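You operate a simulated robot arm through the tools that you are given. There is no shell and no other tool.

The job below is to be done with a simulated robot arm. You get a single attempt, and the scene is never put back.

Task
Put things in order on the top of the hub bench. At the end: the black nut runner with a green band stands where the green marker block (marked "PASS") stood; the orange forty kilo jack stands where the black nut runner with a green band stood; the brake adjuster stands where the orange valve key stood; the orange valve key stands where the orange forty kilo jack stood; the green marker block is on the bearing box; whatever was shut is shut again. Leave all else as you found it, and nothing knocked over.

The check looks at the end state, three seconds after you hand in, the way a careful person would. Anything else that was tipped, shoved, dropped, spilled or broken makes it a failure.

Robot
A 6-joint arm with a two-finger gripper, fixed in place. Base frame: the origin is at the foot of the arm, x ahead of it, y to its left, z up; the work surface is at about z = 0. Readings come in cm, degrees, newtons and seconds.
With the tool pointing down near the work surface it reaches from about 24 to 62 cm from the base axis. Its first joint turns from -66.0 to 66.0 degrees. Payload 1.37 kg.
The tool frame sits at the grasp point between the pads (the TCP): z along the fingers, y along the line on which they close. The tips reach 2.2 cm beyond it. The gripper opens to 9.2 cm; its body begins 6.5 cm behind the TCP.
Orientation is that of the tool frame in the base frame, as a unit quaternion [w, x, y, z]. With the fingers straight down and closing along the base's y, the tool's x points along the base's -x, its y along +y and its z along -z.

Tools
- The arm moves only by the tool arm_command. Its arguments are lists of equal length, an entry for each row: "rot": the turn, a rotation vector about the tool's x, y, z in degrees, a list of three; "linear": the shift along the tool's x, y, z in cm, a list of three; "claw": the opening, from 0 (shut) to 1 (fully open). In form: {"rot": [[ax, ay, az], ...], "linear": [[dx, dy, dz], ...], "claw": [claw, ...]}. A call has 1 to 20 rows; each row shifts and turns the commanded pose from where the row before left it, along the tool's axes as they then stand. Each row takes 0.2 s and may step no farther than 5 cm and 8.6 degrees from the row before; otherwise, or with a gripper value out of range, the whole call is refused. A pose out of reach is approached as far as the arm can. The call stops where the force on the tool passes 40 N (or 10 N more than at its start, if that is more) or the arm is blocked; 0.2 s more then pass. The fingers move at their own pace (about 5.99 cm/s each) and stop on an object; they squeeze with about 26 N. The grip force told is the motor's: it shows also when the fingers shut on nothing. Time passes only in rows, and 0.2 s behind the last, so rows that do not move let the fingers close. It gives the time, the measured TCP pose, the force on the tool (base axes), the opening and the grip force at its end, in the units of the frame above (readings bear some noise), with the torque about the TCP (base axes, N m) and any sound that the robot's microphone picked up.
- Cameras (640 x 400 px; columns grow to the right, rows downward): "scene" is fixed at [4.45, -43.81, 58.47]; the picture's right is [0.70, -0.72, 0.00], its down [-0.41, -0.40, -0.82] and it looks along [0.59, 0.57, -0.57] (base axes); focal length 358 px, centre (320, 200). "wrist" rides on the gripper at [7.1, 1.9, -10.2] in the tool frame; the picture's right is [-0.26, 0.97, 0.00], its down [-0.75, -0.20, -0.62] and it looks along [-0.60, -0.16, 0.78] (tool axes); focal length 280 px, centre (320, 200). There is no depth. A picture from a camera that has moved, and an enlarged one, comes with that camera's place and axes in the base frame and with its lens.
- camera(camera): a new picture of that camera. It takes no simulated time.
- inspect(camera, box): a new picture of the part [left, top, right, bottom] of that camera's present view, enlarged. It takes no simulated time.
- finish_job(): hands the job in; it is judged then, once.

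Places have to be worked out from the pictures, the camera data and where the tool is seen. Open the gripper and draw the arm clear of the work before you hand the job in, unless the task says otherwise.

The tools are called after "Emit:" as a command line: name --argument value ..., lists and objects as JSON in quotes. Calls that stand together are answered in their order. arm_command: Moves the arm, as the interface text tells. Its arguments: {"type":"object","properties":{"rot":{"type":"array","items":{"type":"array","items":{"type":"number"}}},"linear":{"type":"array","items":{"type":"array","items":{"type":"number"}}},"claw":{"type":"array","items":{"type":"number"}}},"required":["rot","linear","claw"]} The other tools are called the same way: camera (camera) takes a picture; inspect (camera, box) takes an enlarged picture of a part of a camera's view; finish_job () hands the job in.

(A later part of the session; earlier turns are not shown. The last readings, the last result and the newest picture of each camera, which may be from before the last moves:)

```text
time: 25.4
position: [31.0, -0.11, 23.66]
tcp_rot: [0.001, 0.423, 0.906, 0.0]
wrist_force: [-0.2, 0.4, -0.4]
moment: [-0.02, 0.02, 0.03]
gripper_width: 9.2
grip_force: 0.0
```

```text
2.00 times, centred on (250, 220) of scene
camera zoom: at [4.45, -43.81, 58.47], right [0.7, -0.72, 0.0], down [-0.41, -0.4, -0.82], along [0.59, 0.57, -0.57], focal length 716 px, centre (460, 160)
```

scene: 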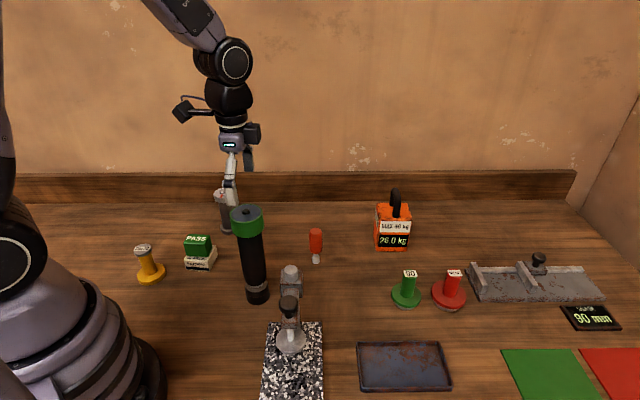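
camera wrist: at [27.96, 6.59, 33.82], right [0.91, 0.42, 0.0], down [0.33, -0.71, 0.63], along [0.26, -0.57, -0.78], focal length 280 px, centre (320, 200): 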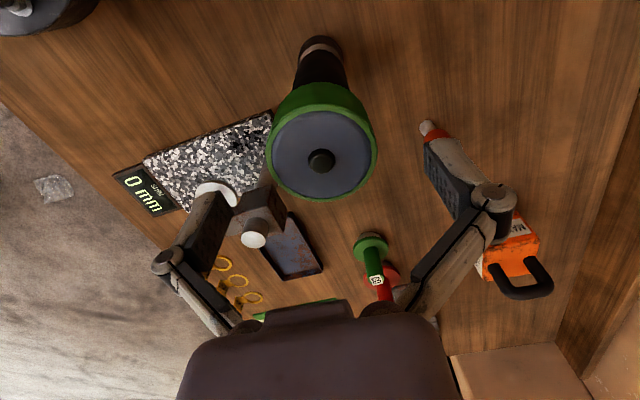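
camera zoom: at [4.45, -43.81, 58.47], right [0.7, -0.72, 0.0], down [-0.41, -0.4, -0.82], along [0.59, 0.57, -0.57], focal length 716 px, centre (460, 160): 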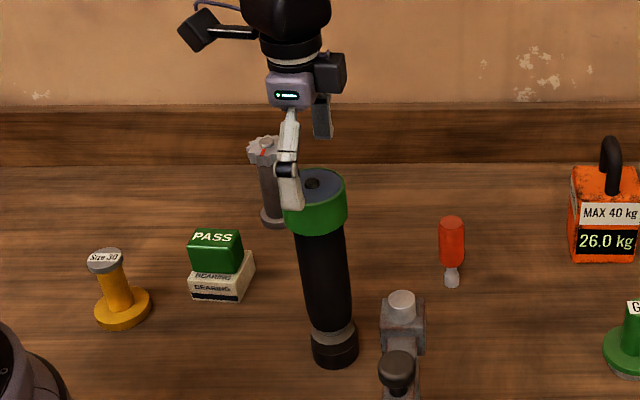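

Well centred (cap at (30.97,0.08), TCP at (31.05,-0.08)). I'll descend 4 cm around the band.

Emit:
arm_command --rot '[[0, 0, 0], [0, 0, 0], [0, 0, 0], [0, 0, 0]]' --linear '[[0.1, 0, 1.3], [0, 0, 1.4], [0, 0, 1.3], [0, 0, 0]]' --claw '[1, 1, 1, 1]'

Emit:
camera --camera "wrist"

Emit:
inspect --camera "scene" --box '[180, 120, 320, 320]'

```text
time: 26.4
position: [30.95, 0.08, 19.58]
tcp_rot: [0.001, 0.422, 0.907, 0.001]
wrist_force: [0.1, -0.1, -0.9]
moment: [-0.03, 0.02, 0.0]
gripper_width: 9.2
grip_force: 0.1
```

```text
taken
camera wrist: at [27.78, 6.77, 29.82], right [0.91, 0.42, 0.0], down [0.33, -0.71, 0.62], along [0.26, -0.57, -0.78], focal length 280 px, centre (320, 200)
```

wrist: 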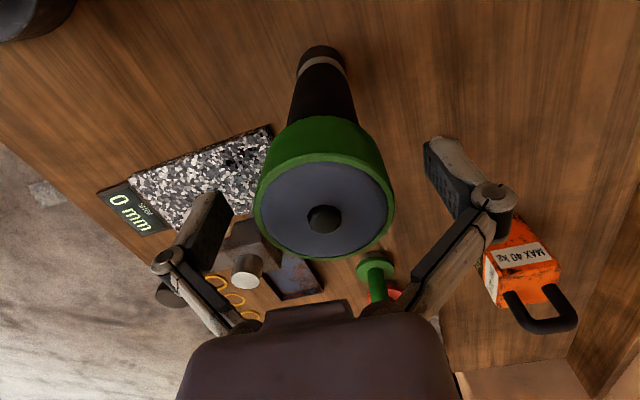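

```text
2.00 times, centred on (250, 220) of scene
camera zoom: at [4.45, -43.81, 58.47], right [0.7, -0.72, 0.0], down [-0.41, -0.4, -0.82], along [0.59, 0.57, -0.57], focal length 716 px, centre (460, 160)
```

zoom: 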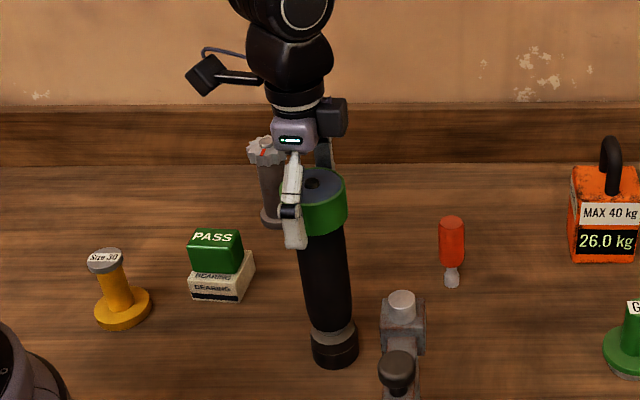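

The fingers straddle the green band, centred. Closing slowly.

Emit:
arm_command --rot '[[0, 0, 0], [0, 0, 0], [0, 0, 0], [0, 0, 0], [0, 0, 0], [0, 0, 0]]' --linear '[[0, 0, 0], [0, 0, 0], [0, 0, 0], [0, 0, 0], [0, 0, 0], [0, 0, 0]]' --claw '[0.8, 0.7, 0.6, 0.4, 0.2, 0]'

Emit:
camera --camera "wrist"

```text
time: 27.9
position: [31.0, 0.12, 19.68]
tcp_rot: [0.002, 0.423, 0.906, 0.0]
wrist_force: [2.6, 1.2, 6.8]
moment: [0.07, -0.21, 0.03]
gripper_width: 5.27
grip_force: 26.5
```

```text
taken
camera wrist: at [27.82, 6.76, 29.86], right [0.91, 0.42, 0.0], down [0.33, -0.71, 0.63], along [0.26, -0.57, -0.78], focal length 280 px, centre (320, 200)
```

wrist: 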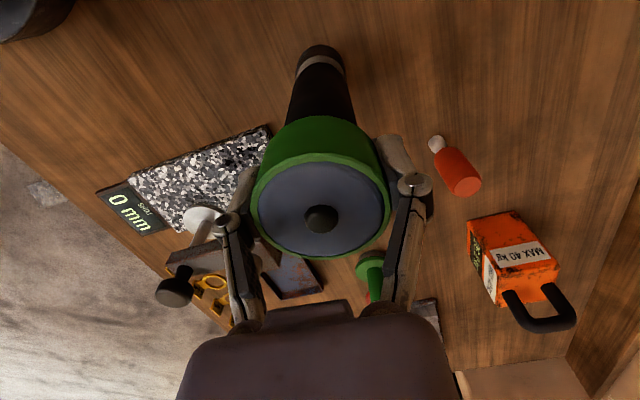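

Gripped at 5.3 cm. I'll lift very slowly by about 1.5 cm and check for slipping and the weight.

Emit:
arm_command --rot '[[0, 0, 0], [0, 0, 0], [0, 0, 0], [0, 0, 0], [0, 0, 0]]' --linear '[[0, 0, -0.2], [0, 0, -0.4], [0, 0, -0.5], [0, 0, -0.4], [0, 0, 0]]' --claw '[0, 0, 0, 0, 0]'

Emit:
camera --camera "wrist"

Emit:
inspect --camera "scene" --box '[180, 120, 320, 320]'

```text
time: 29.1
position: [30.89, 0.25, 21.03]
tcp_rot: [0.0, 0.423, 0.906, 0.001]
wrist_force: [-0.4, -0.7, -7.7]
moment: [-0.02, 0.0, -0.01]
gripper_width: 5.29
grip_force: 26.4
```

```text
taken
camera wrist: at [27.79, 6.86, 31.21], right [0.91, 0.42, 0.0], down [0.33, -0.71, 0.63], along [0.26, -0.57, -0.78], focal length 280 px, centre (320, 200)
```

wrist: 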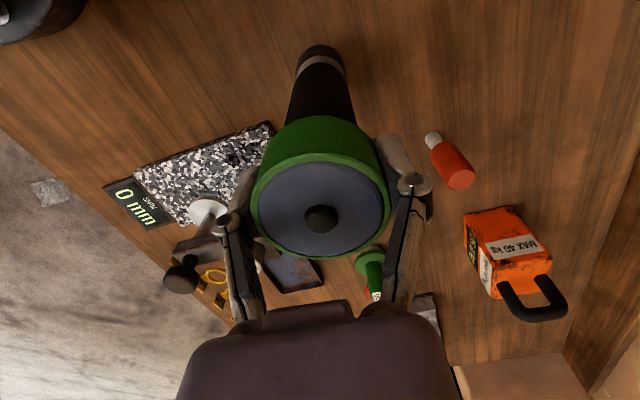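

```text
2.00 times, centred on (250, 220) of scene
camera zoom: at [4.45, -43.81, 58.47], right [0.7, -0.72, 0.0], down [-0.41, -0.4, -0.82], along [0.59, 0.57, -0.57], focal length 716 px, centre (460, 160)
```

zoom: 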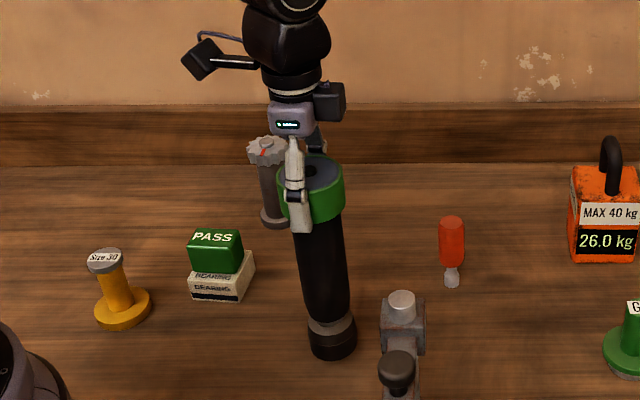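

Held securely with about 7.7 N load and no slip visible. I'll raise it another 1.5 cm and carry it smoothly to the PASS place at (46.75,-12.85).

Emit:
arm_command --rot '[[0, 0, 0], [0, 0, 0], [0, 0, 0], [0, 0, 0], [0, 0, 0], [0, 0, 0], [0, 0, 0], [0, 0, 0], [0, 0, 0], [0, 0, 0], [0, 0, 0], [0, 0, 0], [0, 0, 0], [0, 0, 0], [0, 0, 0], [0, 0, 0], [0, 0, 0]]' --linear '[[0, 0, -0.5], [0, 0, -1.0], [-0.56, 0.104, 0], [-1.12, 0.208, 0], [-1.68, 0.312, 0], [-1.68, 0.312, 0], [-1.68, 0.312, 0], [-1.68, 0.312, 0], [-1.68, 0.312, 0], [-1.68, 0.312, 0], [-1.68, 0.312, 0], [-1.68, 0.312, 0], [-1.68, 0.312, 0], [-1.68, 0.312, 0], [-1.12, 0.208, 0], [-0.56, 0.104, 0], [0, 0, 0]]' --claw '[0, 0, 0, 0, 0, 0, 0, 0, 0, 0, 0, 0, 0, 0, 0, 0, 0]'

Emit:
camera --camera "wrist"

Emit:
camera --camera "scene"

```text
time: 32.6
position: [46.89, -12.82, 22.36]
tcp_rot: [0.0, 0.422, 0.906, 0.001]
wrist_force: [-0.7, 0.8, -7.8]
moment: [0.03, 0.01, 0.01]
gripper_width: 5.26
grip_force: 25.6
```

```text
taken
camera wrist: at [43.74, -6.2, 32.65], right [0.91, 0.42, 0.0], down [0.33, -0.71, 0.62], along [0.26, -0.57, -0.78], focal length 280 px, centre (320, 200)
```

wrist: 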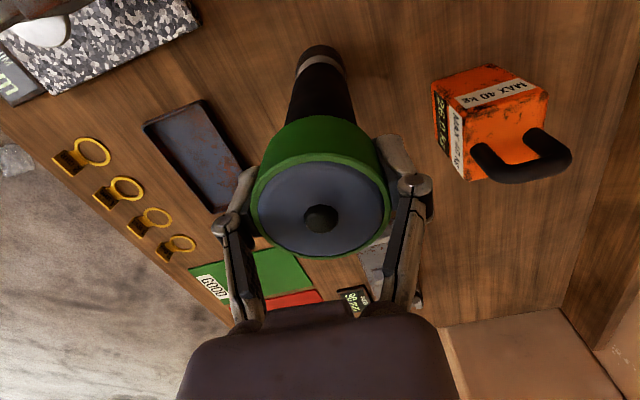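

```text
taken
```

scene: 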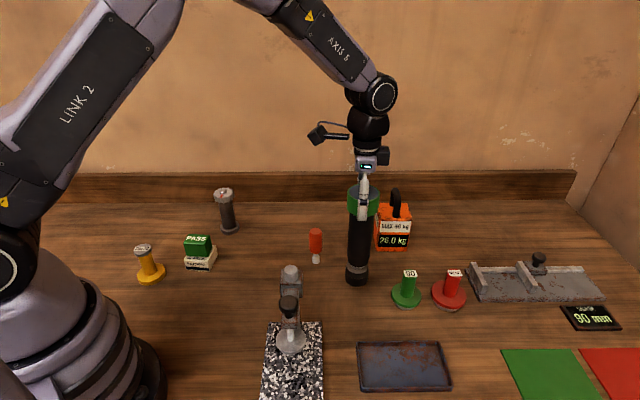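

The nut runner is over the PASS spot (46.87,-12.86). I'll nudge -0.1 in x and lower it to just above the bench.

Emit:
arm_command --rot '[[0, 0, 0], [0, 0, 0], [0, 0, 0], [0, 0, 0], [0, 0, 0], [0, 0, 0]]' --linear '[[0.06, -0.08, 0.4], [0, 0, 0.8], [0, 0, 0.8], [0, 0, 0.4], [0, 0, 0.2], [0, 0, 0]]' --claw '[0, 0, 0, 0, 0, 0]'

Emit:
inspect --camera "scene" --box '[300, 180, 440, 310]'

```text
time: 34.0
position: [46.71, -12.8, 20.06]
tcp_rot: [-0.001, 0.422, 0.906, 0.001]
wrist_force: [0.2, 0.6, -6.6]
moment: [0.03, 0.04, -0.02]
gripper_width: 5.29
grip_force: 26.2
```

```text
3.08 times, centred on (370, 245) of scene
camera zoom: at [4.46, -43.81, 58.47], right [0.7, -0.72, 0.0], down [-0.41, -0.4, -0.82], along [0.59, 0.57, -0.57], focal length 1102 px, centre (166, 62)
```

zoom: 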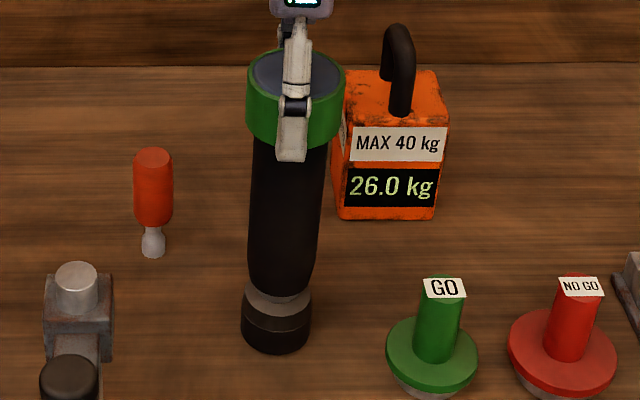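

It hangs vertical about 0.4 cm above the bench. I'll lower in 0.1 cm steps and watch the load.

Emit:
arm_command --rot '[[0, 0, 0], [0, 0, 0], [0, 0, 0], [0, 0, 0]]' --linear '[[0, 0, 0.1], [0, 0, 0.1], [0, 0, 0.1], [0, 0, 0]]' --claw '[0, 0, 0, 0]'

```text
time: 35.0
position: [46.71, -12.81, 19.68]
tcp_rot: [0.0, 0.423, 0.906, 0.0]
wrist_force: [-0.4, 0.1, -6.5]
moment: [0.0, 0.03, 0.01]
gripper_width: 5.3
grip_force: 26.0
```

Still carrying the full load of about 6.5–7.5 N, so it's not down yet. Continuing in small steps.

Emit:
arm_command --rot '[[0, 0, 0], [0, 0, 0], [0, 0, 0]]' --linear '[[0, 0, 0.1], [0, 0, 0.1], [0, 0, 0]]' --claw '[0, 0, 0]'

```text
time: 35.9
position: [46.86, -12.89, 19.67]
tcp_rot: [0.002, 0.422, 0.906, 0.001]
wrist_force: [-5.0, 4.4, 26.9]
moment: [0.17, 0.43, 0.04]
gripper_width: 5.29
grip_force: 25.8
```

Contact (27 N up), slightly over-pressed. I'll back off 0.1 cm to relieve it, then check the load.

Emit:
arm_command --rot '[[0, 0, 0], [0, 0, 0]]' --linear '[[0, 0, -0.08], [0, 0, 0]]' --claw '[0, 0]'

Emit:
inspect --camera "scene" --box '[300, 180, 440, 310]'

```text
time: 36.5
position: [46.89, -12.93, 19.66]
tcp_rot: [0.003, 0.423, 0.906, 0.001]
wrist_force: [-0.3, 5.4, 28.9]
moment: [0.23, -0.18, 0.06]
gripper_width: 5.29
grip_force: 25.9
```

```text
3.08 times, centred on (370, 245) of scene
camera zoom: at [4.44, -43.8, 58.48], right [0.7, -0.72, 0.0], down [-0.41, -0.4, -0.82], along [0.59, 0.57, -0.57], focal length 1102 px, centre (166, 62)
```

zoom: 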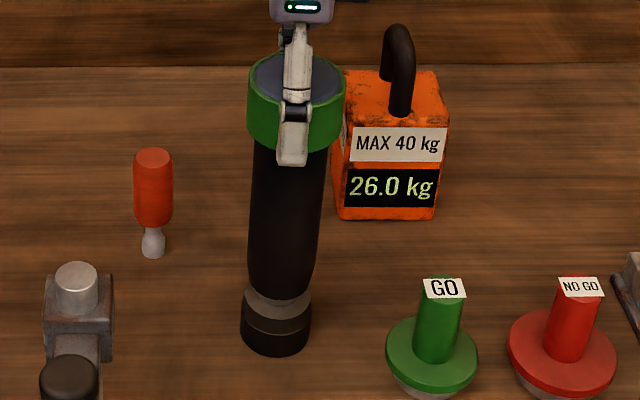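

Still pressing about 29 N, so I'll back off a bit more before releasing.

Emit:
arm_command --rot '[[0, 0, 0], [0, 0, 0], [0, 0, 0]]' --linear '[[0, 0, -0.08], [0, 0, 0], [0, 0, 0]]' --claw '[0, 0, 0]'

```text
time: 37.2
position: [46.73, -12.93, 19.7]
tcp_rot: [0.002, 0.423, 0.906, 0.001]
wrist_force: [6.5, 1.3, 18.4]
moment: [-0.16, -0.87, 0.07]
gripper_width: 5.26
grip_force: 25.9
```

Down to 18 N. One more small back-off, then I'll open slightly to let it settle.

Emit:
arm_command --rot '[[0, 0, 0], [0, 0, 0], [0, 0, 0]]' --linear '[[0, 0, -0.07], [0, 0, 0], [0, 0, 0]]' --claw '[0, 0, 0]'

```text
time: 38.0
position: [46.58, -12.96, 19.59]
tcp_rot: [0.001, 0.423, 0.906, 0.0]
wrist_force: [7.3, 2.9, 2.2]
moment: [0.36, -1.18, 0.01]
gripper_width: 5.28
grip_force: 26.4
```

Vertical load is nearly gone, but a sideways force of 7 N remains. I'll wait without moving to see whether it settles.

Emit:
arm_command --rot '[[0, 0, 0], [0, 0, 0], [0, 0, 0]]' --linear '[[0, 0, 0], [0, 0, 0], [0, 0, 0]]' --claw '[0, 0, 0]'

Emit:
inspect --camera "scene" --box '[300, 180, 440, 310]'

Emit:
camera --camera "wrist"

```text
time: 38.9
position: [46.62, -12.87, 19.69]
tcp_rot: [-0.002, 0.423, 0.906, 0.001]
wrist_force: [1.2, 0.7, -2.3]
moment: [0.1, -0.11, 0.0]
gripper_width: 5.28
grip_force: 26.2
```

```text
3.08 times, centred on (370, 245) of scene
camera zoom: at [4.45, -43.81, 58.47], right [0.7, -0.72, 0.0], down [-0.41, -0.4, -0.82], along [0.59, 0.57, -0.57], focal length 1102 px, centre (166, 62)
```

zoom: 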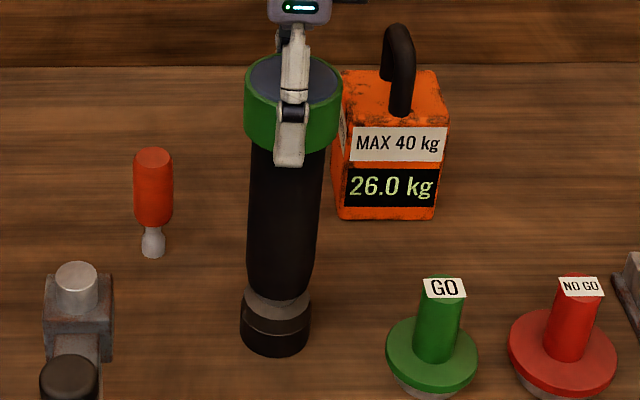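

```text
taken
camera wrist: at [43.48, -6.2, 29.86], right [0.91, 0.42, 0.0], down [0.33, -0.71, 0.62], along [0.26, -0.57, -0.78], focal length 280 px, centre (320, 200)
```

wrist: 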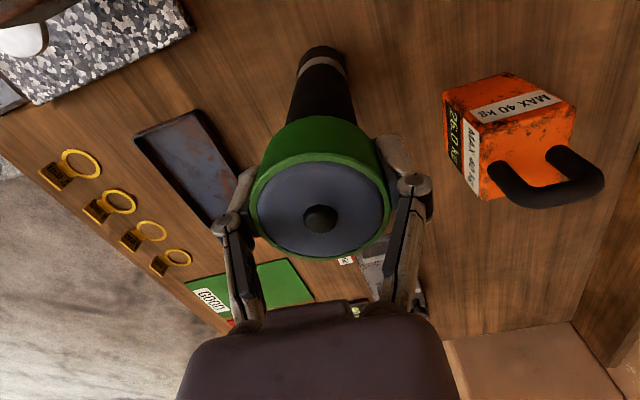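

Settled with about -2 N, so the bench carries most of the weight and it is upright. I'll open gently in small increments.

Emit:
arm_command --rot '[[0, 0, 0], [0, 0, 0], [0, 0, 0], [0, 0, 0], [0, 0, 0], [0, 0, 0]]' --linear '[[0, 0, 0], [0, 0, 0], [0, 0, 0], [0, 0, 0], [0, 0, 0], [0, 0, 0]]' --claw '[0.57, 0.6, 0.65, 0.75, 0.9, 1.0]'

Emit:
camera --camera "wrist"

Emit:
inspect --camera "scene" --box '[300, 180, 440, 310]'

```text
time: 40.2
position: [46.65, -12.92, 19.77]
tcp_rot: [0.001, 0.423, 0.906, 0.001]
wrist_force: [-0.1, -0.1, -0.2]
moment: [0.0, 0.01, 0.0]
gripper_width: 9.22
grip_force: 0.0
```

```text
taken
camera wrist: at [43.53, -6.2, 29.91], right [0.91, 0.42, 0.0], down [0.33, -0.71, 0.63], along [0.26, -0.57, -0.78], focal length 280 px, centre (320, 200)
```

wrist: 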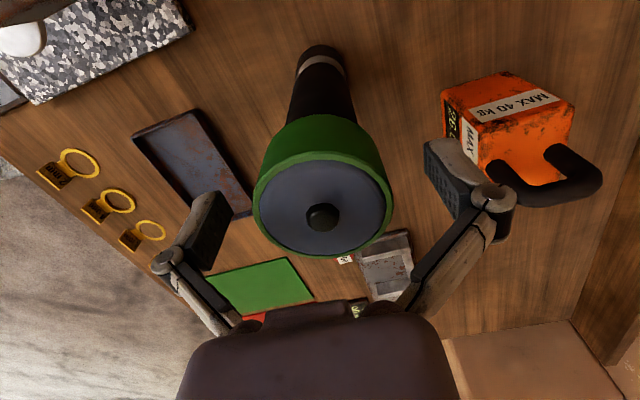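

```text
3.08 times, centred on (370, 245) of scene
camera zoom: at [4.45, -43.81, 58.47], right [0.7, -0.72, 0.0], down [-0.41, -0.4, -0.82], along [0.59, 0.57, -0.57], focal length 1102 px, centre (166, 62)
```

zoom: 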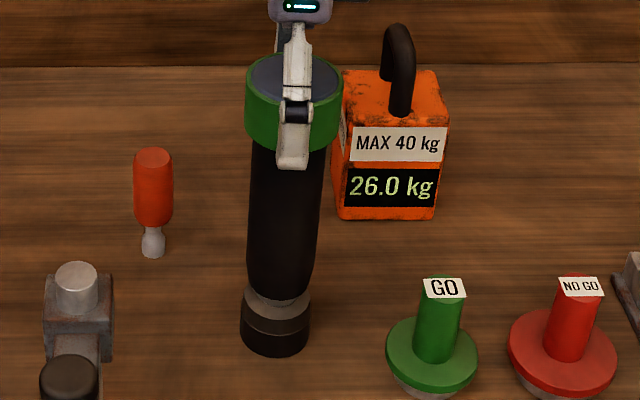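

The nut runner stands free. I'll rise straight up clear of it, then turn the tool -95° so the fingers can close across the jack's handle later.

Emit:
arm_command --rot '[[0, 0, 0], [0, 0, 0], [0, 0, 0], [0, 0, 0], [0, 0, 0], [0, 0, 0]]' --linear '[[0, 0, -1], [0, 0, -2], [0, 0, -2.5], [0, 0, -2.5], [0, 0, -2.5], [0, 0, 0]]' --claw '[1, 1, 1, 1, 1, 1]'

Emit:
camera --camera "wrist"

Emit:
inspect --camera "scene" --box '[300, 180, 440, 310]'

```text
time: 41.6
position: [46.67, -13.05, 30.27]
tcp_rot: [0.0, 0.422, 0.907, 0.001]
wrist_force: [0.2, -0.9, -0.6]
moment: [0.03, -0.03, 0.02]
gripper_width: 9.21
grip_force: 0.0
```

```text
taken
camera wrist: at [43.55, -6.32, 40.48], right [0.91, 0.42, 0.0], down [0.33, -0.71, 0.62], along [0.26, -0.57, -0.78], focal length 280 px, centre (320, 200)
```

wrist: 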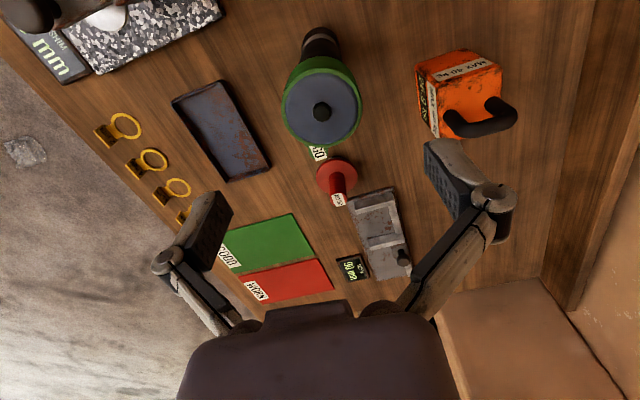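

```text
3.08 times, centred on (370, 245) of scene
camera zoom: at [4.45, -43.81, 58.47], right [0.7, -0.72, 0.0], down [-0.41, -0.4, -0.82], along [0.59, 0.57, -0.57], focal length 1102 px, centre (166, 62)
```

zoom: 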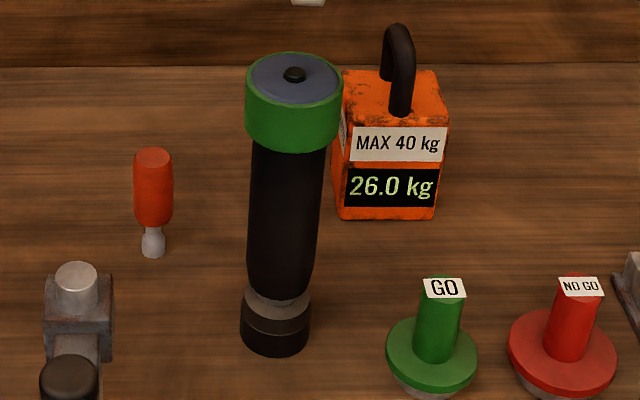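

The nut runner is standing upright on the PASS spot. From this vantage I'll zoom in on the jack to refine its footprint and handle line.

Emit:
inspect --camera "wrist" --box '[400, 35, 530, 145]'

Emit:
inspect --camera "scene" --box '[360, 180, 430, 260]'

```text
3.64 times, centred on (465, 90) of wrist
camera zoom: at [43.55, -6.32, 40.48], right [0.91, 0.42, 0.0], down [0.33, -0.71, 0.62], along [0.26, -0.57, -0.78], focal length 1020 px, centre (-207, 600)
```

zoom: 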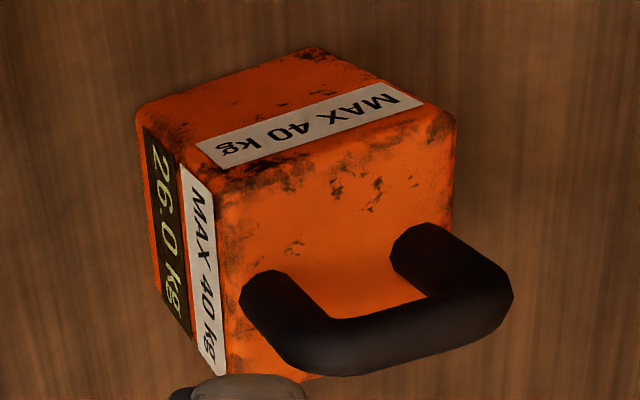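

```text
5.00 times, centred on (395, 220) of scene
camera zoom: at [4.45, -43.81, 58.47], right [0.7, -0.72, 0.0], down [-0.41, -0.4, -0.82], along [0.59, 0.57, -0.57], focal length 1790 px, centre (-55, 100)
```

zoom: 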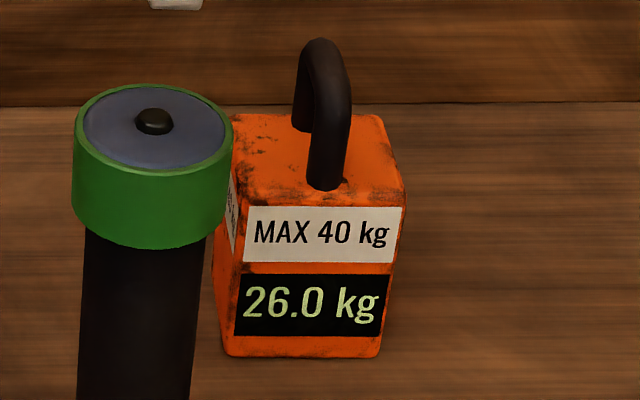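

The jack centre is at (63.65,-9.85), the body is about 9.5 cm high, and the handle bar lies along ~44° at z≈14–15.5. I'll turn the tool -94° here, well above everything.

Emit:
arm_command --rot '[[0, 0, -7.833], [0, 0, -7.833], [0, 0, -7.833], [0, 0, -7.833], [0, 0, -7.833], [0, 0, -7.833], [0, 0, -7.833], [0, 0, -7.833], [0, 0, -7.833], [0, 0, -7.833], [0, 0, -7.833], [0, 0, -7.833], [0, 0, 0]]' --linear '[[0, 0, 0], [0, 0, 0], [0, 0, 0], [0, 0, 0], [0, 0, 0], [0, 0, 0], [0, 0, 0], [0, 0, 0], [0, 0, 0], [0, 0, 0], [0, 0, 0], [0, 0, 0], [0, 0, 0]]' --claw '[1, 1, 1, 1, 1, 1, 1, 1, 1, 1, 1, 1, 1]'

```text
time: 44.5
position: [46.55, -12.92, 30.21]
tcp_rot: [0.001, -0.375, 0.927, 0.001]
wrist_force: [0.2, -0.2, -0.3]
moment: [0.01, -0.02, 0.0]
gripper_width: 9.18
grip_force: 0.1
```

The yaw is right. I'll move above the jack at z≈22 with a vertical tool to test the reach there.

Emit:
arm_command --rot '[[0, 0, 0], [0, 0, 0], [0, 0, 0], [0, 0, 0], [0, 0, 0], [0, 0, 0], [0, 0, 0]]' --linear '[[-2.385, -1.585, 0], [-2.385, -1.585, 1.0], [-2.385, -1.585, 1.7], [-2.385, -1.585, 1.7], [-2.385, -1.585, 1.7], [-2.385, -1.585, 1.7], [0, 0, 0]]' --claw '[1, 1, 1, 1, 1, 1, 1]'

Emit:
camera --camera "wrist"

Emit:
camera --camera "scene"

```text
time: 46.0
position: [62.95, -9.77, 22.51]
tcp_rot: [0.0, -0.374, 0.928, 0.0]
wrist_force: [0.7, 0.1, -0.8]
moment: [0.02, 0.0, 0.0]
gripper_width: 9.21
grip_force: 0.0
out of reach, approached as far as the arm can: row 6
```

```text
taken
camera wrist: at [56.48, -13.22, 32.72], right [-0.48, 0.88, 0.0], down [0.68, 0.38, 0.63], along [0.55, 0.3, -0.78], focal length 280 px, centre (320, 200)
```

wrist: 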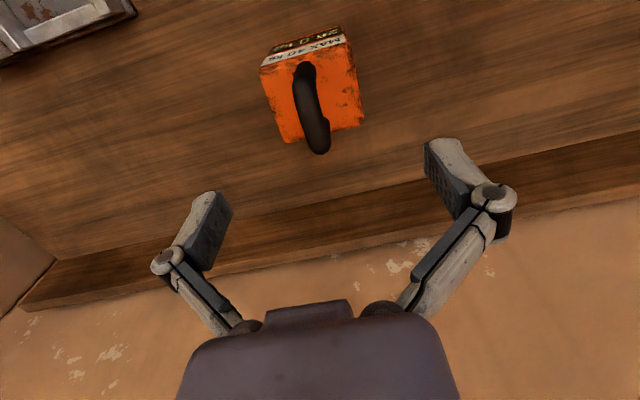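

```text
taken
```

scene: 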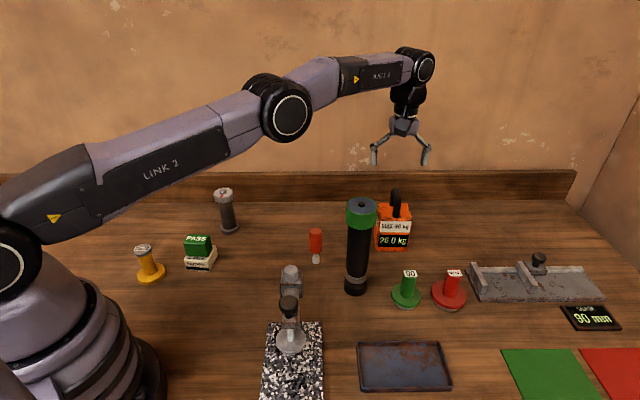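

Vertical reach ends at r≈63.7, slightly short of the jack at r≈64.4, so I'll use a small outward tilt of about 6°. First I'll zoom in on the handle from here.

Emit:
inspect --camera "wrist" --box '[240, 10, 390, 170]'

```text
2.50 times, centred on (315, 90) of wrist
camera zoom: at [56.48, -13.22, 32.72], right [-0.48, 0.88, 0.0], down [0.68, 0.38, 0.63], along [0.55, 0.3, -0.78], focal length 701 px, centre (332, 475)
```

zoom: 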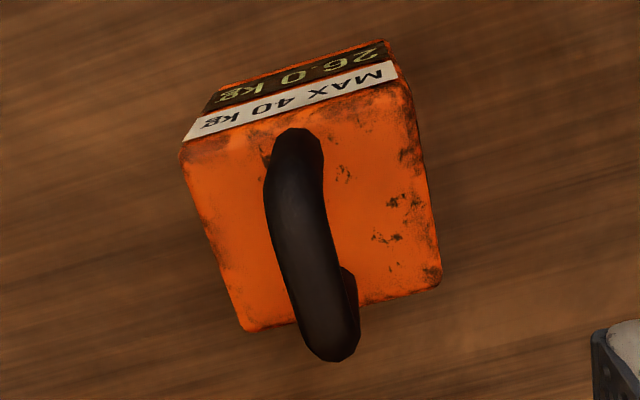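

The jack body centre is confirmed at (63.7,-9.9), with the handle centred on it. I'll apply the 6° outward tilt here and see whether the target above the handle becomes reachable.

Emit:
arm_command --rot '[[4.78, -3.63, 0], [0, 0, 0], [0, 0, 0]]' --linear '[[0, 0, 0], [0, 0, 0], [0, 0, 0]]' --claw '[1, 1, 1]'

Emit:
camera --camera "wrist"

```text
time: 46.9
position: [62.97, -9.72, 22.55]
tcp_rot: [0.045, -0.373, 0.926, -0.027]
wrist_force: [0.6, -0.9, -0.5]
moment: [0.0, -0.01, 0.0]
gripper_width: 9.18
grip_force: 0.1
```

```text
taken
camera wrist: at [55.55, -13.13, 32.0], right [-0.48, 0.88, -0.06], down [0.61, 0.39, 0.69], along [0.63, 0.29, -0.72], focal length 280 px, centre (320, 200)
```

wrist: 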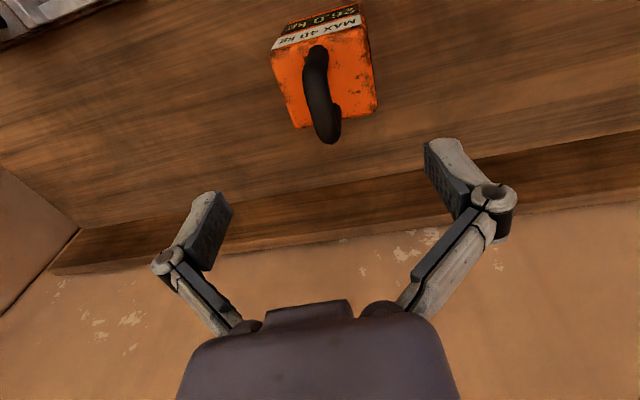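

The tilt is in place (tool axis 6° outward). I'll move to (63.6,-9.9) while descending to z≈18.5, just above the handle, and re-check.

Emit:
arm_command --rot '[[0, 0, 0], [0, 0, 0], [0, 0, 0]]' --linear '[[-0.037, -0.093, 2.018], [-0.037, -0.093, 2.018], [0, 0, 0]]' --claw '[1, 1, 1]'

Emit:
camera --camera "wrist"

Emit:
inspect --camera "scene" --box '[330, 120, 470, 260]'

```text
time: 47.6
position: [63.74, -9.93, 18.63]
tcp_rot: [0.046, -0.373, 0.926, -0.027]
wrist_force: [0.2, -0.2, 0.1]
moment: [0.03, 0.03, -0.01]
gripper_width: 9.22
grip_force: 0.1
```

```text
taken
camera wrist: at [56.22, -13.3, 28.11], right [-0.48, 0.88, -0.06], down [0.62, 0.39, 0.69], along [0.63, 0.29, -0.72], focal length 280 px, centre (320, 200)
```

wrist: 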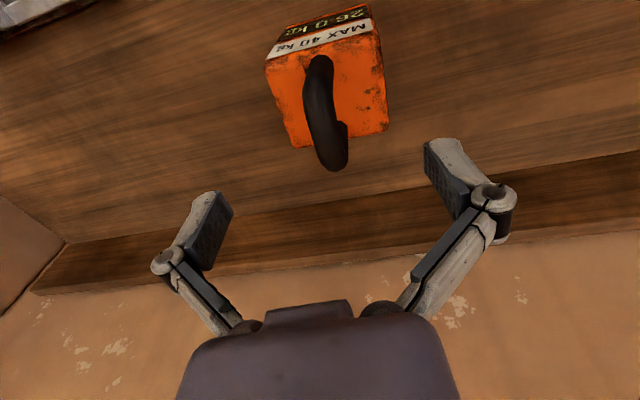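

```text
2.86 times, centred on (400, 190) of scene
camera zoom: at [4.45, -43.81, 58.47], right [0.7, -0.72, 0.0], down [-0.41, -0.4, -0.82], along [0.59, 0.57, -0.57], focal length 1023 px, centre (91, 229)
```

zoom: 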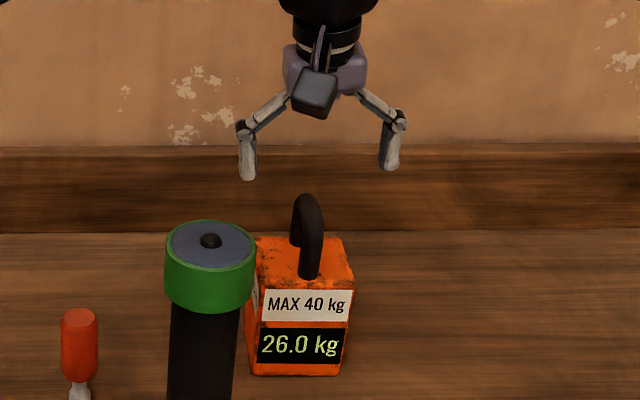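

The TCP is at (63.7,-9.92), within about 0.2 cm of the handle line. I'll correct slightly and lower so the pads straddle the handle bar at z≈14.1.

Emit:
arm_command --rot '[[0, 0, 0], [0, 0, 0], [0, 0, 0], [0, 0, 0]]' --linear '[[0.1, 0.1675, 1.486], [0.1, 0.1675, 1.486], [0.1, 0.1675, 1.486], [0, 0, 0]]' --claw '[1, 1, 1, 1]'

Emit:
camera --camera "wrist"

Emit:
inspect --camera "scene" --box '[330, 120, 470, 260]'

```text
time: 48.6
position: [63.43, -9.81, 13.87]
tcp_rot: [0.046, -0.374, 0.926, -0.027]
wrist_force: [1.6, -0.5, 0.5]
moment: [0.01, -0.01, -0.02]
gripper_width: 9.2
grip_force: 0.0
```

```text
taken
camera wrist: at [56.03, -13.17, 23.36], right [-0.48, 0.88, -0.06], down [0.62, 0.39, 0.69], along [0.63, 0.29, -0.72], focal length 280 px, centre (320, 200)
```

wrist: 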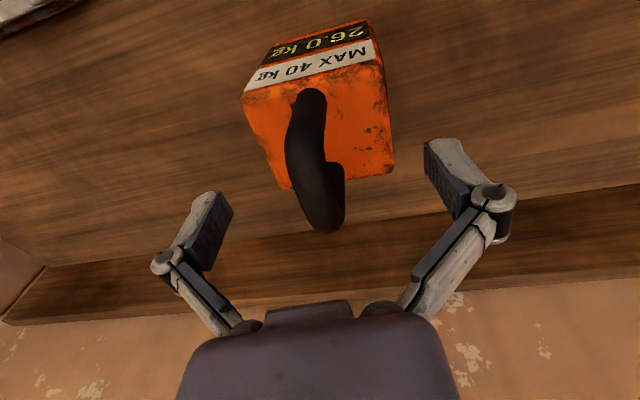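

```text
2.86 times, centred on (400, 190) of scene
camera zoom: at [4.45, -43.81, 58.47], right [0.7, -0.72, 0.0], down [-0.41, -0.4, -0.82], along [0.59, 0.57, -0.57], focal length 1023 px, centre (91, 229)
```

zoom: 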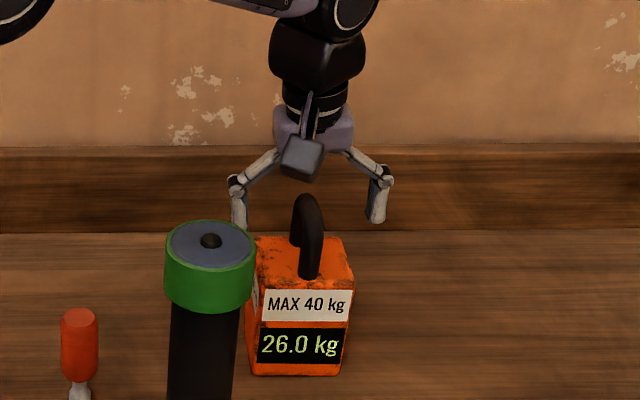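

The handle bar lies centred between the pads. Closing slowly on it.

Emit:
arm_command --rot '[[0, 0, 0], [0, 0, 0], [0, 0, 0], [0, 0, 0], [0, 0, 0], [0, 0, 0], [0, 0, 0]]' --linear '[[0, 0, 0], [0, 0, 0], [0, 0, 0], [0, 0, 0], [0, 0, 0], [0, 0, 0], [0, 0, 0]]' --claw '[0.7, 0.5, 0.35, 0.25, 0.15, 0.05, 0]'

Emit:
camera --camera "wrist"

Emit:
inspect --camera "scene" --box '[330, 120, 470, 260]'

```text
time: 50.2
position: [63.48, -9.89, 13.91]
tcp_rot: [0.045, -0.374, 0.926, -0.027]
wrist_force: [-2.0, 0.0, 5.7]
moment: [0.4, 0.54, -0.15]
gripper_width: 1.52
grip_force: 25.8
```

```text
taken
camera wrist: at [56.03, -13.17, 23.43], right [-0.48, 0.88, -0.06], down [0.62, 0.39, 0.69], along [0.63, 0.29, -0.72], focal length 280 px, centre (320, 200)
```

wrist: 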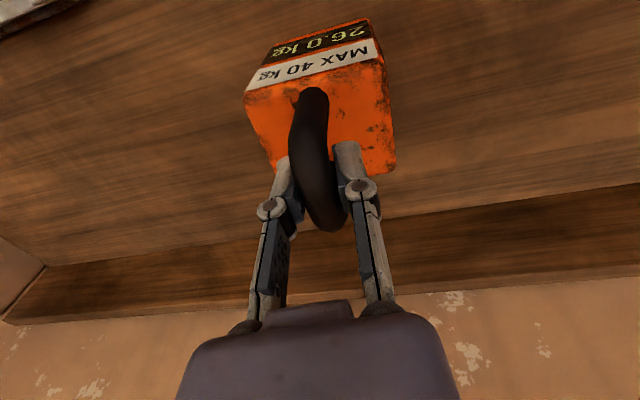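

```text
2.86 times, centred on (400, 190) of scene
camera zoom: at [4.45, -43.81, 58.47], right [0.7, -0.72, 0.0], down [-0.41, -0.4, -0.82], along [0.59, 0.57, -0.57], focal length 1023 px, centre (91, 229)
```

zoom: 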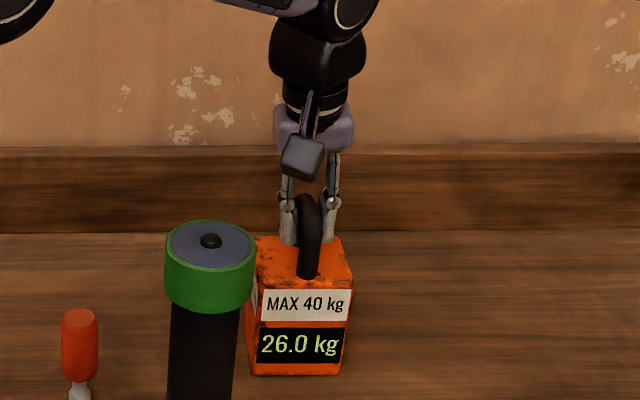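

Handle gripped at 1.5 cm. I'll lift slowly by 1.3 cm straight up and look at the load and hang.

Emit:
arm_command --rot '[[0, 0, 0], [0, 0, 0], [0, 0, 0], [0, 0, 0], [0, 0, 0], [0, 0, 0]]' --linear '[[-0.0126, -0.0167, -0.199], [-0.019, -0.025, -0.298], [-0.025, -0.033, -0.397], [-0.025, -0.033, -0.397], [0, 0, 0], [0, 0, 0]]' --claw '[0, 0, 0, 0, 0, 0]'

Emit:
camera --camera "wrist"

Emit:
inspect --camera "scene" --box '[330, 140, 470, 280]'

```text
time: 51.6
position: [63.64, -9.81, 15.08]
tcp_rot: [0.045, -0.374, 0.926, -0.027]
wrist_force: [0.1, -0.3, -7.0]
moment: [0.0, -0.01, 0.02]
gripper_width: 1.57
grip_force: 26.0
```

```text
taken
camera wrist: at [56.18, -13.14, 24.7], right [-0.48, 0.88, -0.06], down [0.62, 0.39, 0.69], along [0.63, 0.29, -0.72], focal length 280 px, centre (320, 200)
```

wrist: 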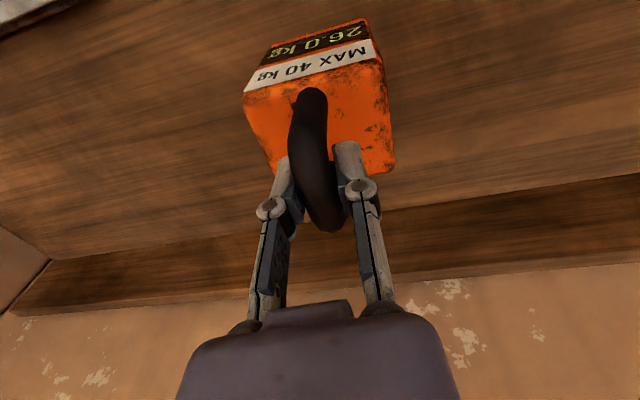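

```text
2.86 times, centred on (400, 210) of scene
camera zoom: at [4.46, -43.81, 58.47], right [0.7, -0.72, 0.0], down [-0.41, -0.4, -0.82], along [0.59, 0.57, -0.57], focal length 1023 px, centre (91, 171)
```

zoom: 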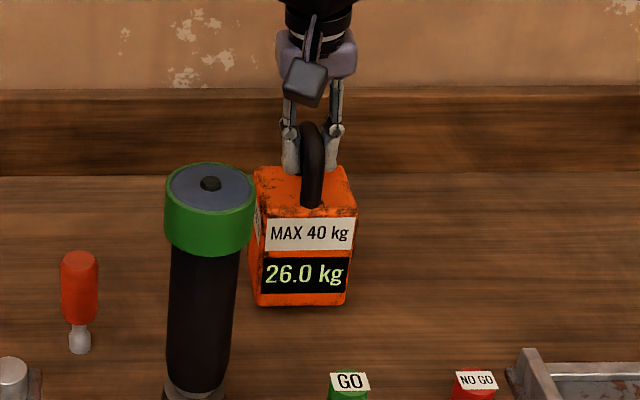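

The jack hangs level with about 7 N load. I'll carry it clear by going up and inward first, then toward +y while rising above the key's height, staying away from the nut runner.

Emit:
arm_command --rot '[[0, 0, 0], [0, 0, 0], [0, 0, 0], [0, 0, 0], [0, 0, 0], [0, 0, 0], [0, 0, 0], [0, 0, 0], [0, 0, 0], [0, 0, 0], [0, 0, 0], [0, 0, 0], [0, 0, 0], [0, 0, 0]]' --linear '[[0.2485, 0.225, -0.637], [0.621, 0.5625, -1.593], [0.621, 0.5625, -1.593], [0.621, 0.5625, -1.593], [0.373, 0.3375, -0.956], [-0.518, 0.494, -0.31], [-1.208, 1.152, -0.723], [-1.295, 1.234, -0.774], [-1.295, 1.234, -0.774], [-1.295, 1.234, -0.774], [-1.295, 1.234, -0.774], [-1.208, 1.152, -0.723], [-0.518, 0.494, -0.31], [0, 0, 0]]' --claw '[0, 0, 0, 0, 0, 0, 0, 0, 0, 0, 0, 0, 0, 0]'

Emit:
camera --camera "scene"

Emit:
camera --camera "wrist"

```text
time: 54.6
position: [59.69, 2.07, 26.16]
tcp_rot: [0.045, -0.374, 0.926, -0.027]
wrist_force: [0.3, 0.0, -6.3]
moment: [0.03, 0.02, 0.01]
gripper_width: 1.54
grip_force: 25.2
```

```text
taken
```

scene: 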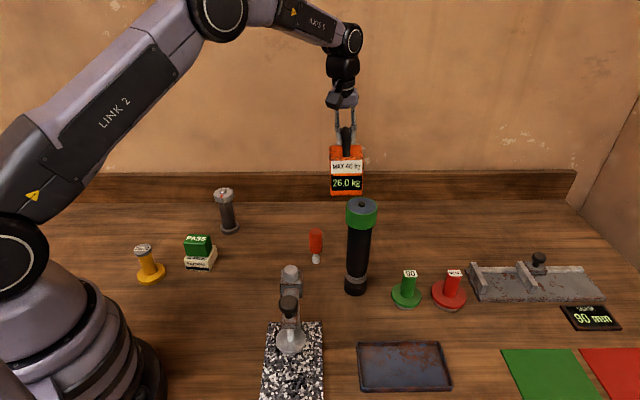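

```text
taken
camera wrist: at [52.21, -1.22, 35.67], right [-0.48, 0.88, -0.06], down [0.62, 0.39, 0.69], along [0.63, 0.29, -0.72], focal length 280 px, centre (320, 200)
```

wrist: 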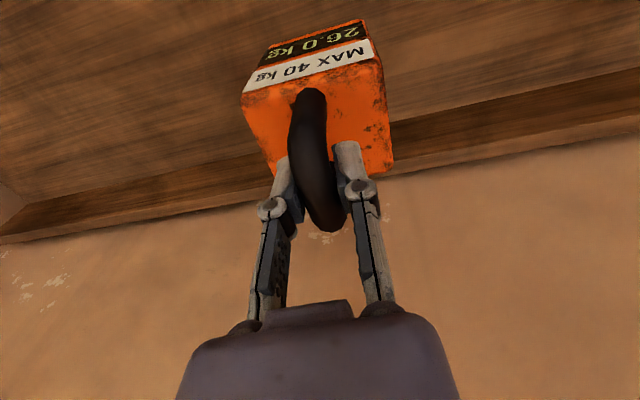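

The jack is held steady. Next I'll travel inward to about (37.7,4.6), passing over at 12 cm clearance.

Emit:
arm_command --rot '[[0, 0, 0], [0, 0, 0], [0, 0, 0], [0, 0, 0], [0, 0, 0], [0, 0, 0], [0, 0, 0], [0, 0, 0], [0, 0, 0], [0, 0, 0], [0, 0, 0], [0, 0, 0], [0, 0, 0], [0, 0, 0]]' --linear '[[0.561, 0.678, -0.093], [1.122, 1.355, -0.185], [1.192, 1.44, -0.197], [1.192, 1.44, -0.197], [1.192, 1.44, -0.197], [1.192, 1.44, -0.197], [1.192, 1.44, -0.197], [1.192, 1.44, -0.197], [1.192, 1.44, -0.197], [1.192, 1.44, -0.197], [1.192, 1.44, -0.197], [1.052, 1.27, -0.174], [0.561, 0.678, -0.093], [0, 0, 0]]' --claw '[0, 0, 0, 0, 0, 0, 0, 0, 0, 0, 0, 0, 0, 0]'

Emit:
camera --camera "scene"

Emit:
camera --camera "wrist"

```text
time: 57.6
position: [37.83, 4.64, 26.16]
tcp_rot: [0.045, -0.373, 0.926, -0.027]
wrist_force: [0.7, 0.0, -7.0]
moment: [0.06, 0.02, -0.01]
gripper_width: 1.51
grip_force: 26.0
```

```text
taken
```

scene: 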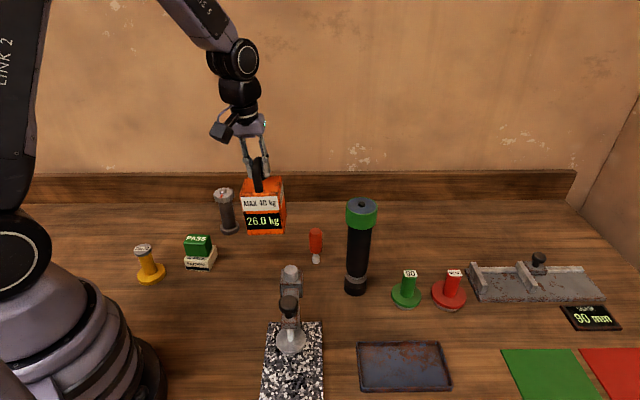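

```text
taken
camera wrist: at [30.33, 1.33, 35.63], right [-0.48, 0.88, -0.06], down [0.62, 0.39, 0.69], along [0.63, 0.29, -0.72], focal length 280 px, centre (320, 200)
```

wrist: 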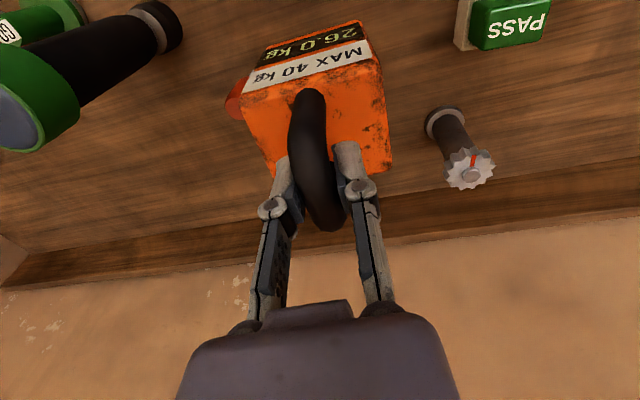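

Still secure. I'll move over the nut runner's old spot, with TCP target (30.8,0.13), and come down halfway to look.

Emit:
arm_command --rot '[[0, 0, 0], [0, 0, 0], [0, 0, 0], [0, 0, 0], [0, 0, 0], [0, 0, 0], [0, 0, 0], [0, 0, 0], [0, 0, 0], [0, 0, 0], [0, 0, 0]]' --linear '[[0.648, 0.123, -0.052], [1.619, 0.308, -0.129], [2.024, 0.385, -0.161], [2.024, 0.385, -0.161], [1.133, 0.2156, -0.09], [0.648, 0.123, -0.052], [0.057, 0.075, 0.894], [0.133, 0.176, 2.085], [0.133, 0.176, 2.085], [0.057, 0.075, 0.894], [0, 0, 0]]' --claw '[0, 0, 0, 0, 0, 0, 0, 0, 0, 0, 0]'

Emit:
camera --camera "scene"

Emit:
camera --camera "wrist"

```text
time: 60.0
position: [30.83, 0.12, 20.23]
tcp_rot: [0.045, -0.374, 0.926, -0.026]
wrist_force: [-1.1, 0.5, -7.0]
moment: [0.03, 0.03, -0.02]
gripper_width: 1.48
grip_force: 26.4
```

```text
taken
```

scene: 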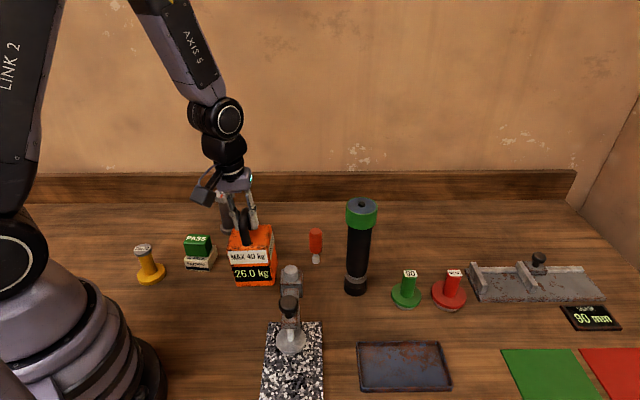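

```text
taken
camera wrist: at [23.38, -3.15, 29.78], right [-0.48, 0.88, -0.06], down [0.62, 0.39, 0.69], along [0.63, 0.29, -0.72], focal length 280 px, centre (320, 200)
```

wrist: 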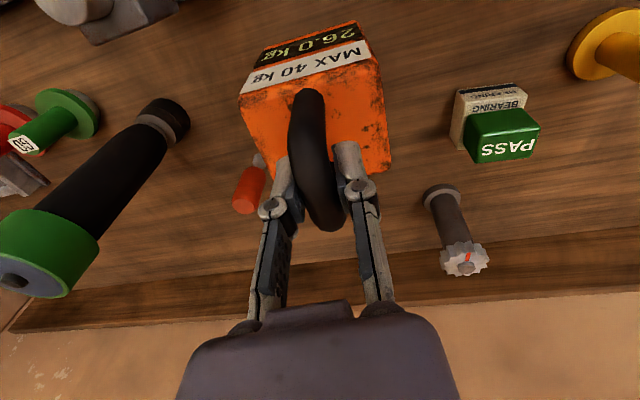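

Over the spot at (30.83,0.12). I'll check clearance to the comparator column in the scene view.

Emit:
inspect --camera "scene" --box '[180, 180, 340, 330]'

Emit:
inspect --camera "wrist" --box '[0, 0, 300, 180]'

```text
2.67 times, centred on (260, 255) of scene
camera zoom: at [4.46, -43.81, 58.47], right [0.7, -0.72, 0.0], down [-0.41, -0.4, -0.82], along [0.59, 0.57, -0.57], focal length 955 px, centre (480, 53)
```

zoom: 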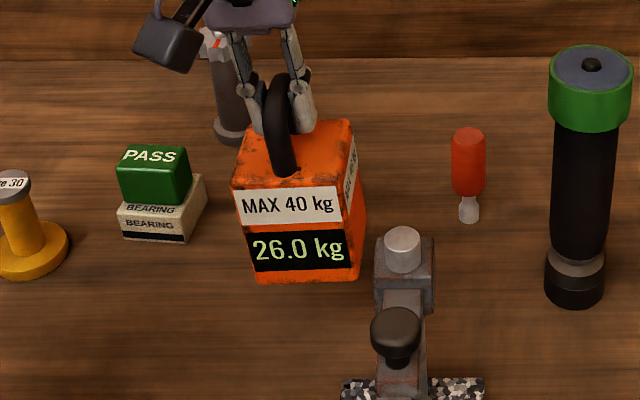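

```text
2.13 times, centred on (150, 90) of wrist
camera zoom: at [23.38, -3.15, 29.78], right [-0.48, 0.88, -0.06], down [0.62, 0.39, 0.69], along [0.63, 0.29, -0.72], focal length 598 px, centre (683, 435)
```

zoom: 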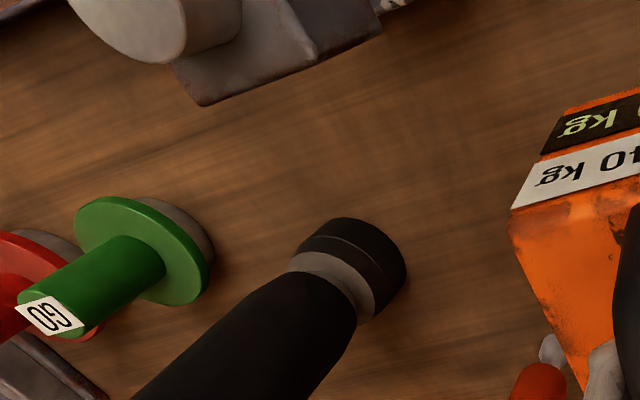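

Clearance to the comparator column is about 4 cm or more. I'll lower to just above the bench.

Emit:
arm_command --rot '[[0, 0, 0], [0, 0, 0], [0, 0, 0], [0, 0, 0], [0, 0, 0], [0, 0, 0]]' --linear '[[0.056, 0.074, 0.879], [0.093, 0.123, 1.465], [0.093, 0.123, 1.465], [0.075, 0.0986, 1.172], [0.05, 0.07, 0.82], [0, 0, 0]]' --claw '[0, 0, 0, 0, 0, 0]'

Emit:
inspect --camera "scene" --box '[180, 180, 340, 330]'

```text
time: 61.5
position: [30.95, -0.01, 15.4]
tcp_rot: [0.045, -0.373, 0.926, -0.028]
wrist_force: [-0.8, 0.2, -7.0]
moment: [0.02, -0.02, -0.01]
gripper_width: 1.48
grip_force: 26.5
out of reach, approached as far as the arm can: row 4, 5
```

```text
2.67 times, centred on (260, 255) of scene
camera zoom: at [4.46, -43.81, 58.47], right [0.7, -0.72, 0.0], down [-0.41, -0.4, -0.82], along [0.59, 0.57, -0.57], focal length 955 px, centre (480, 53)
```

zoom: 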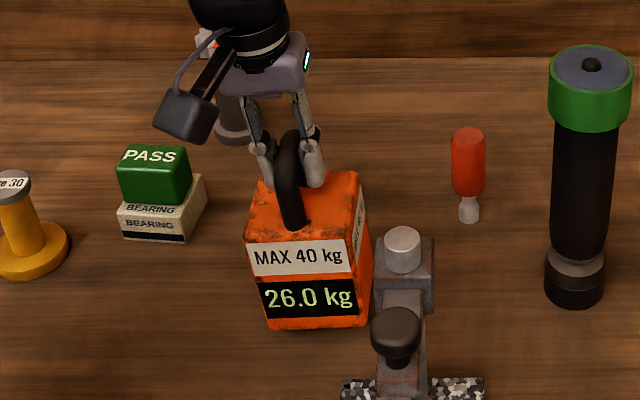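

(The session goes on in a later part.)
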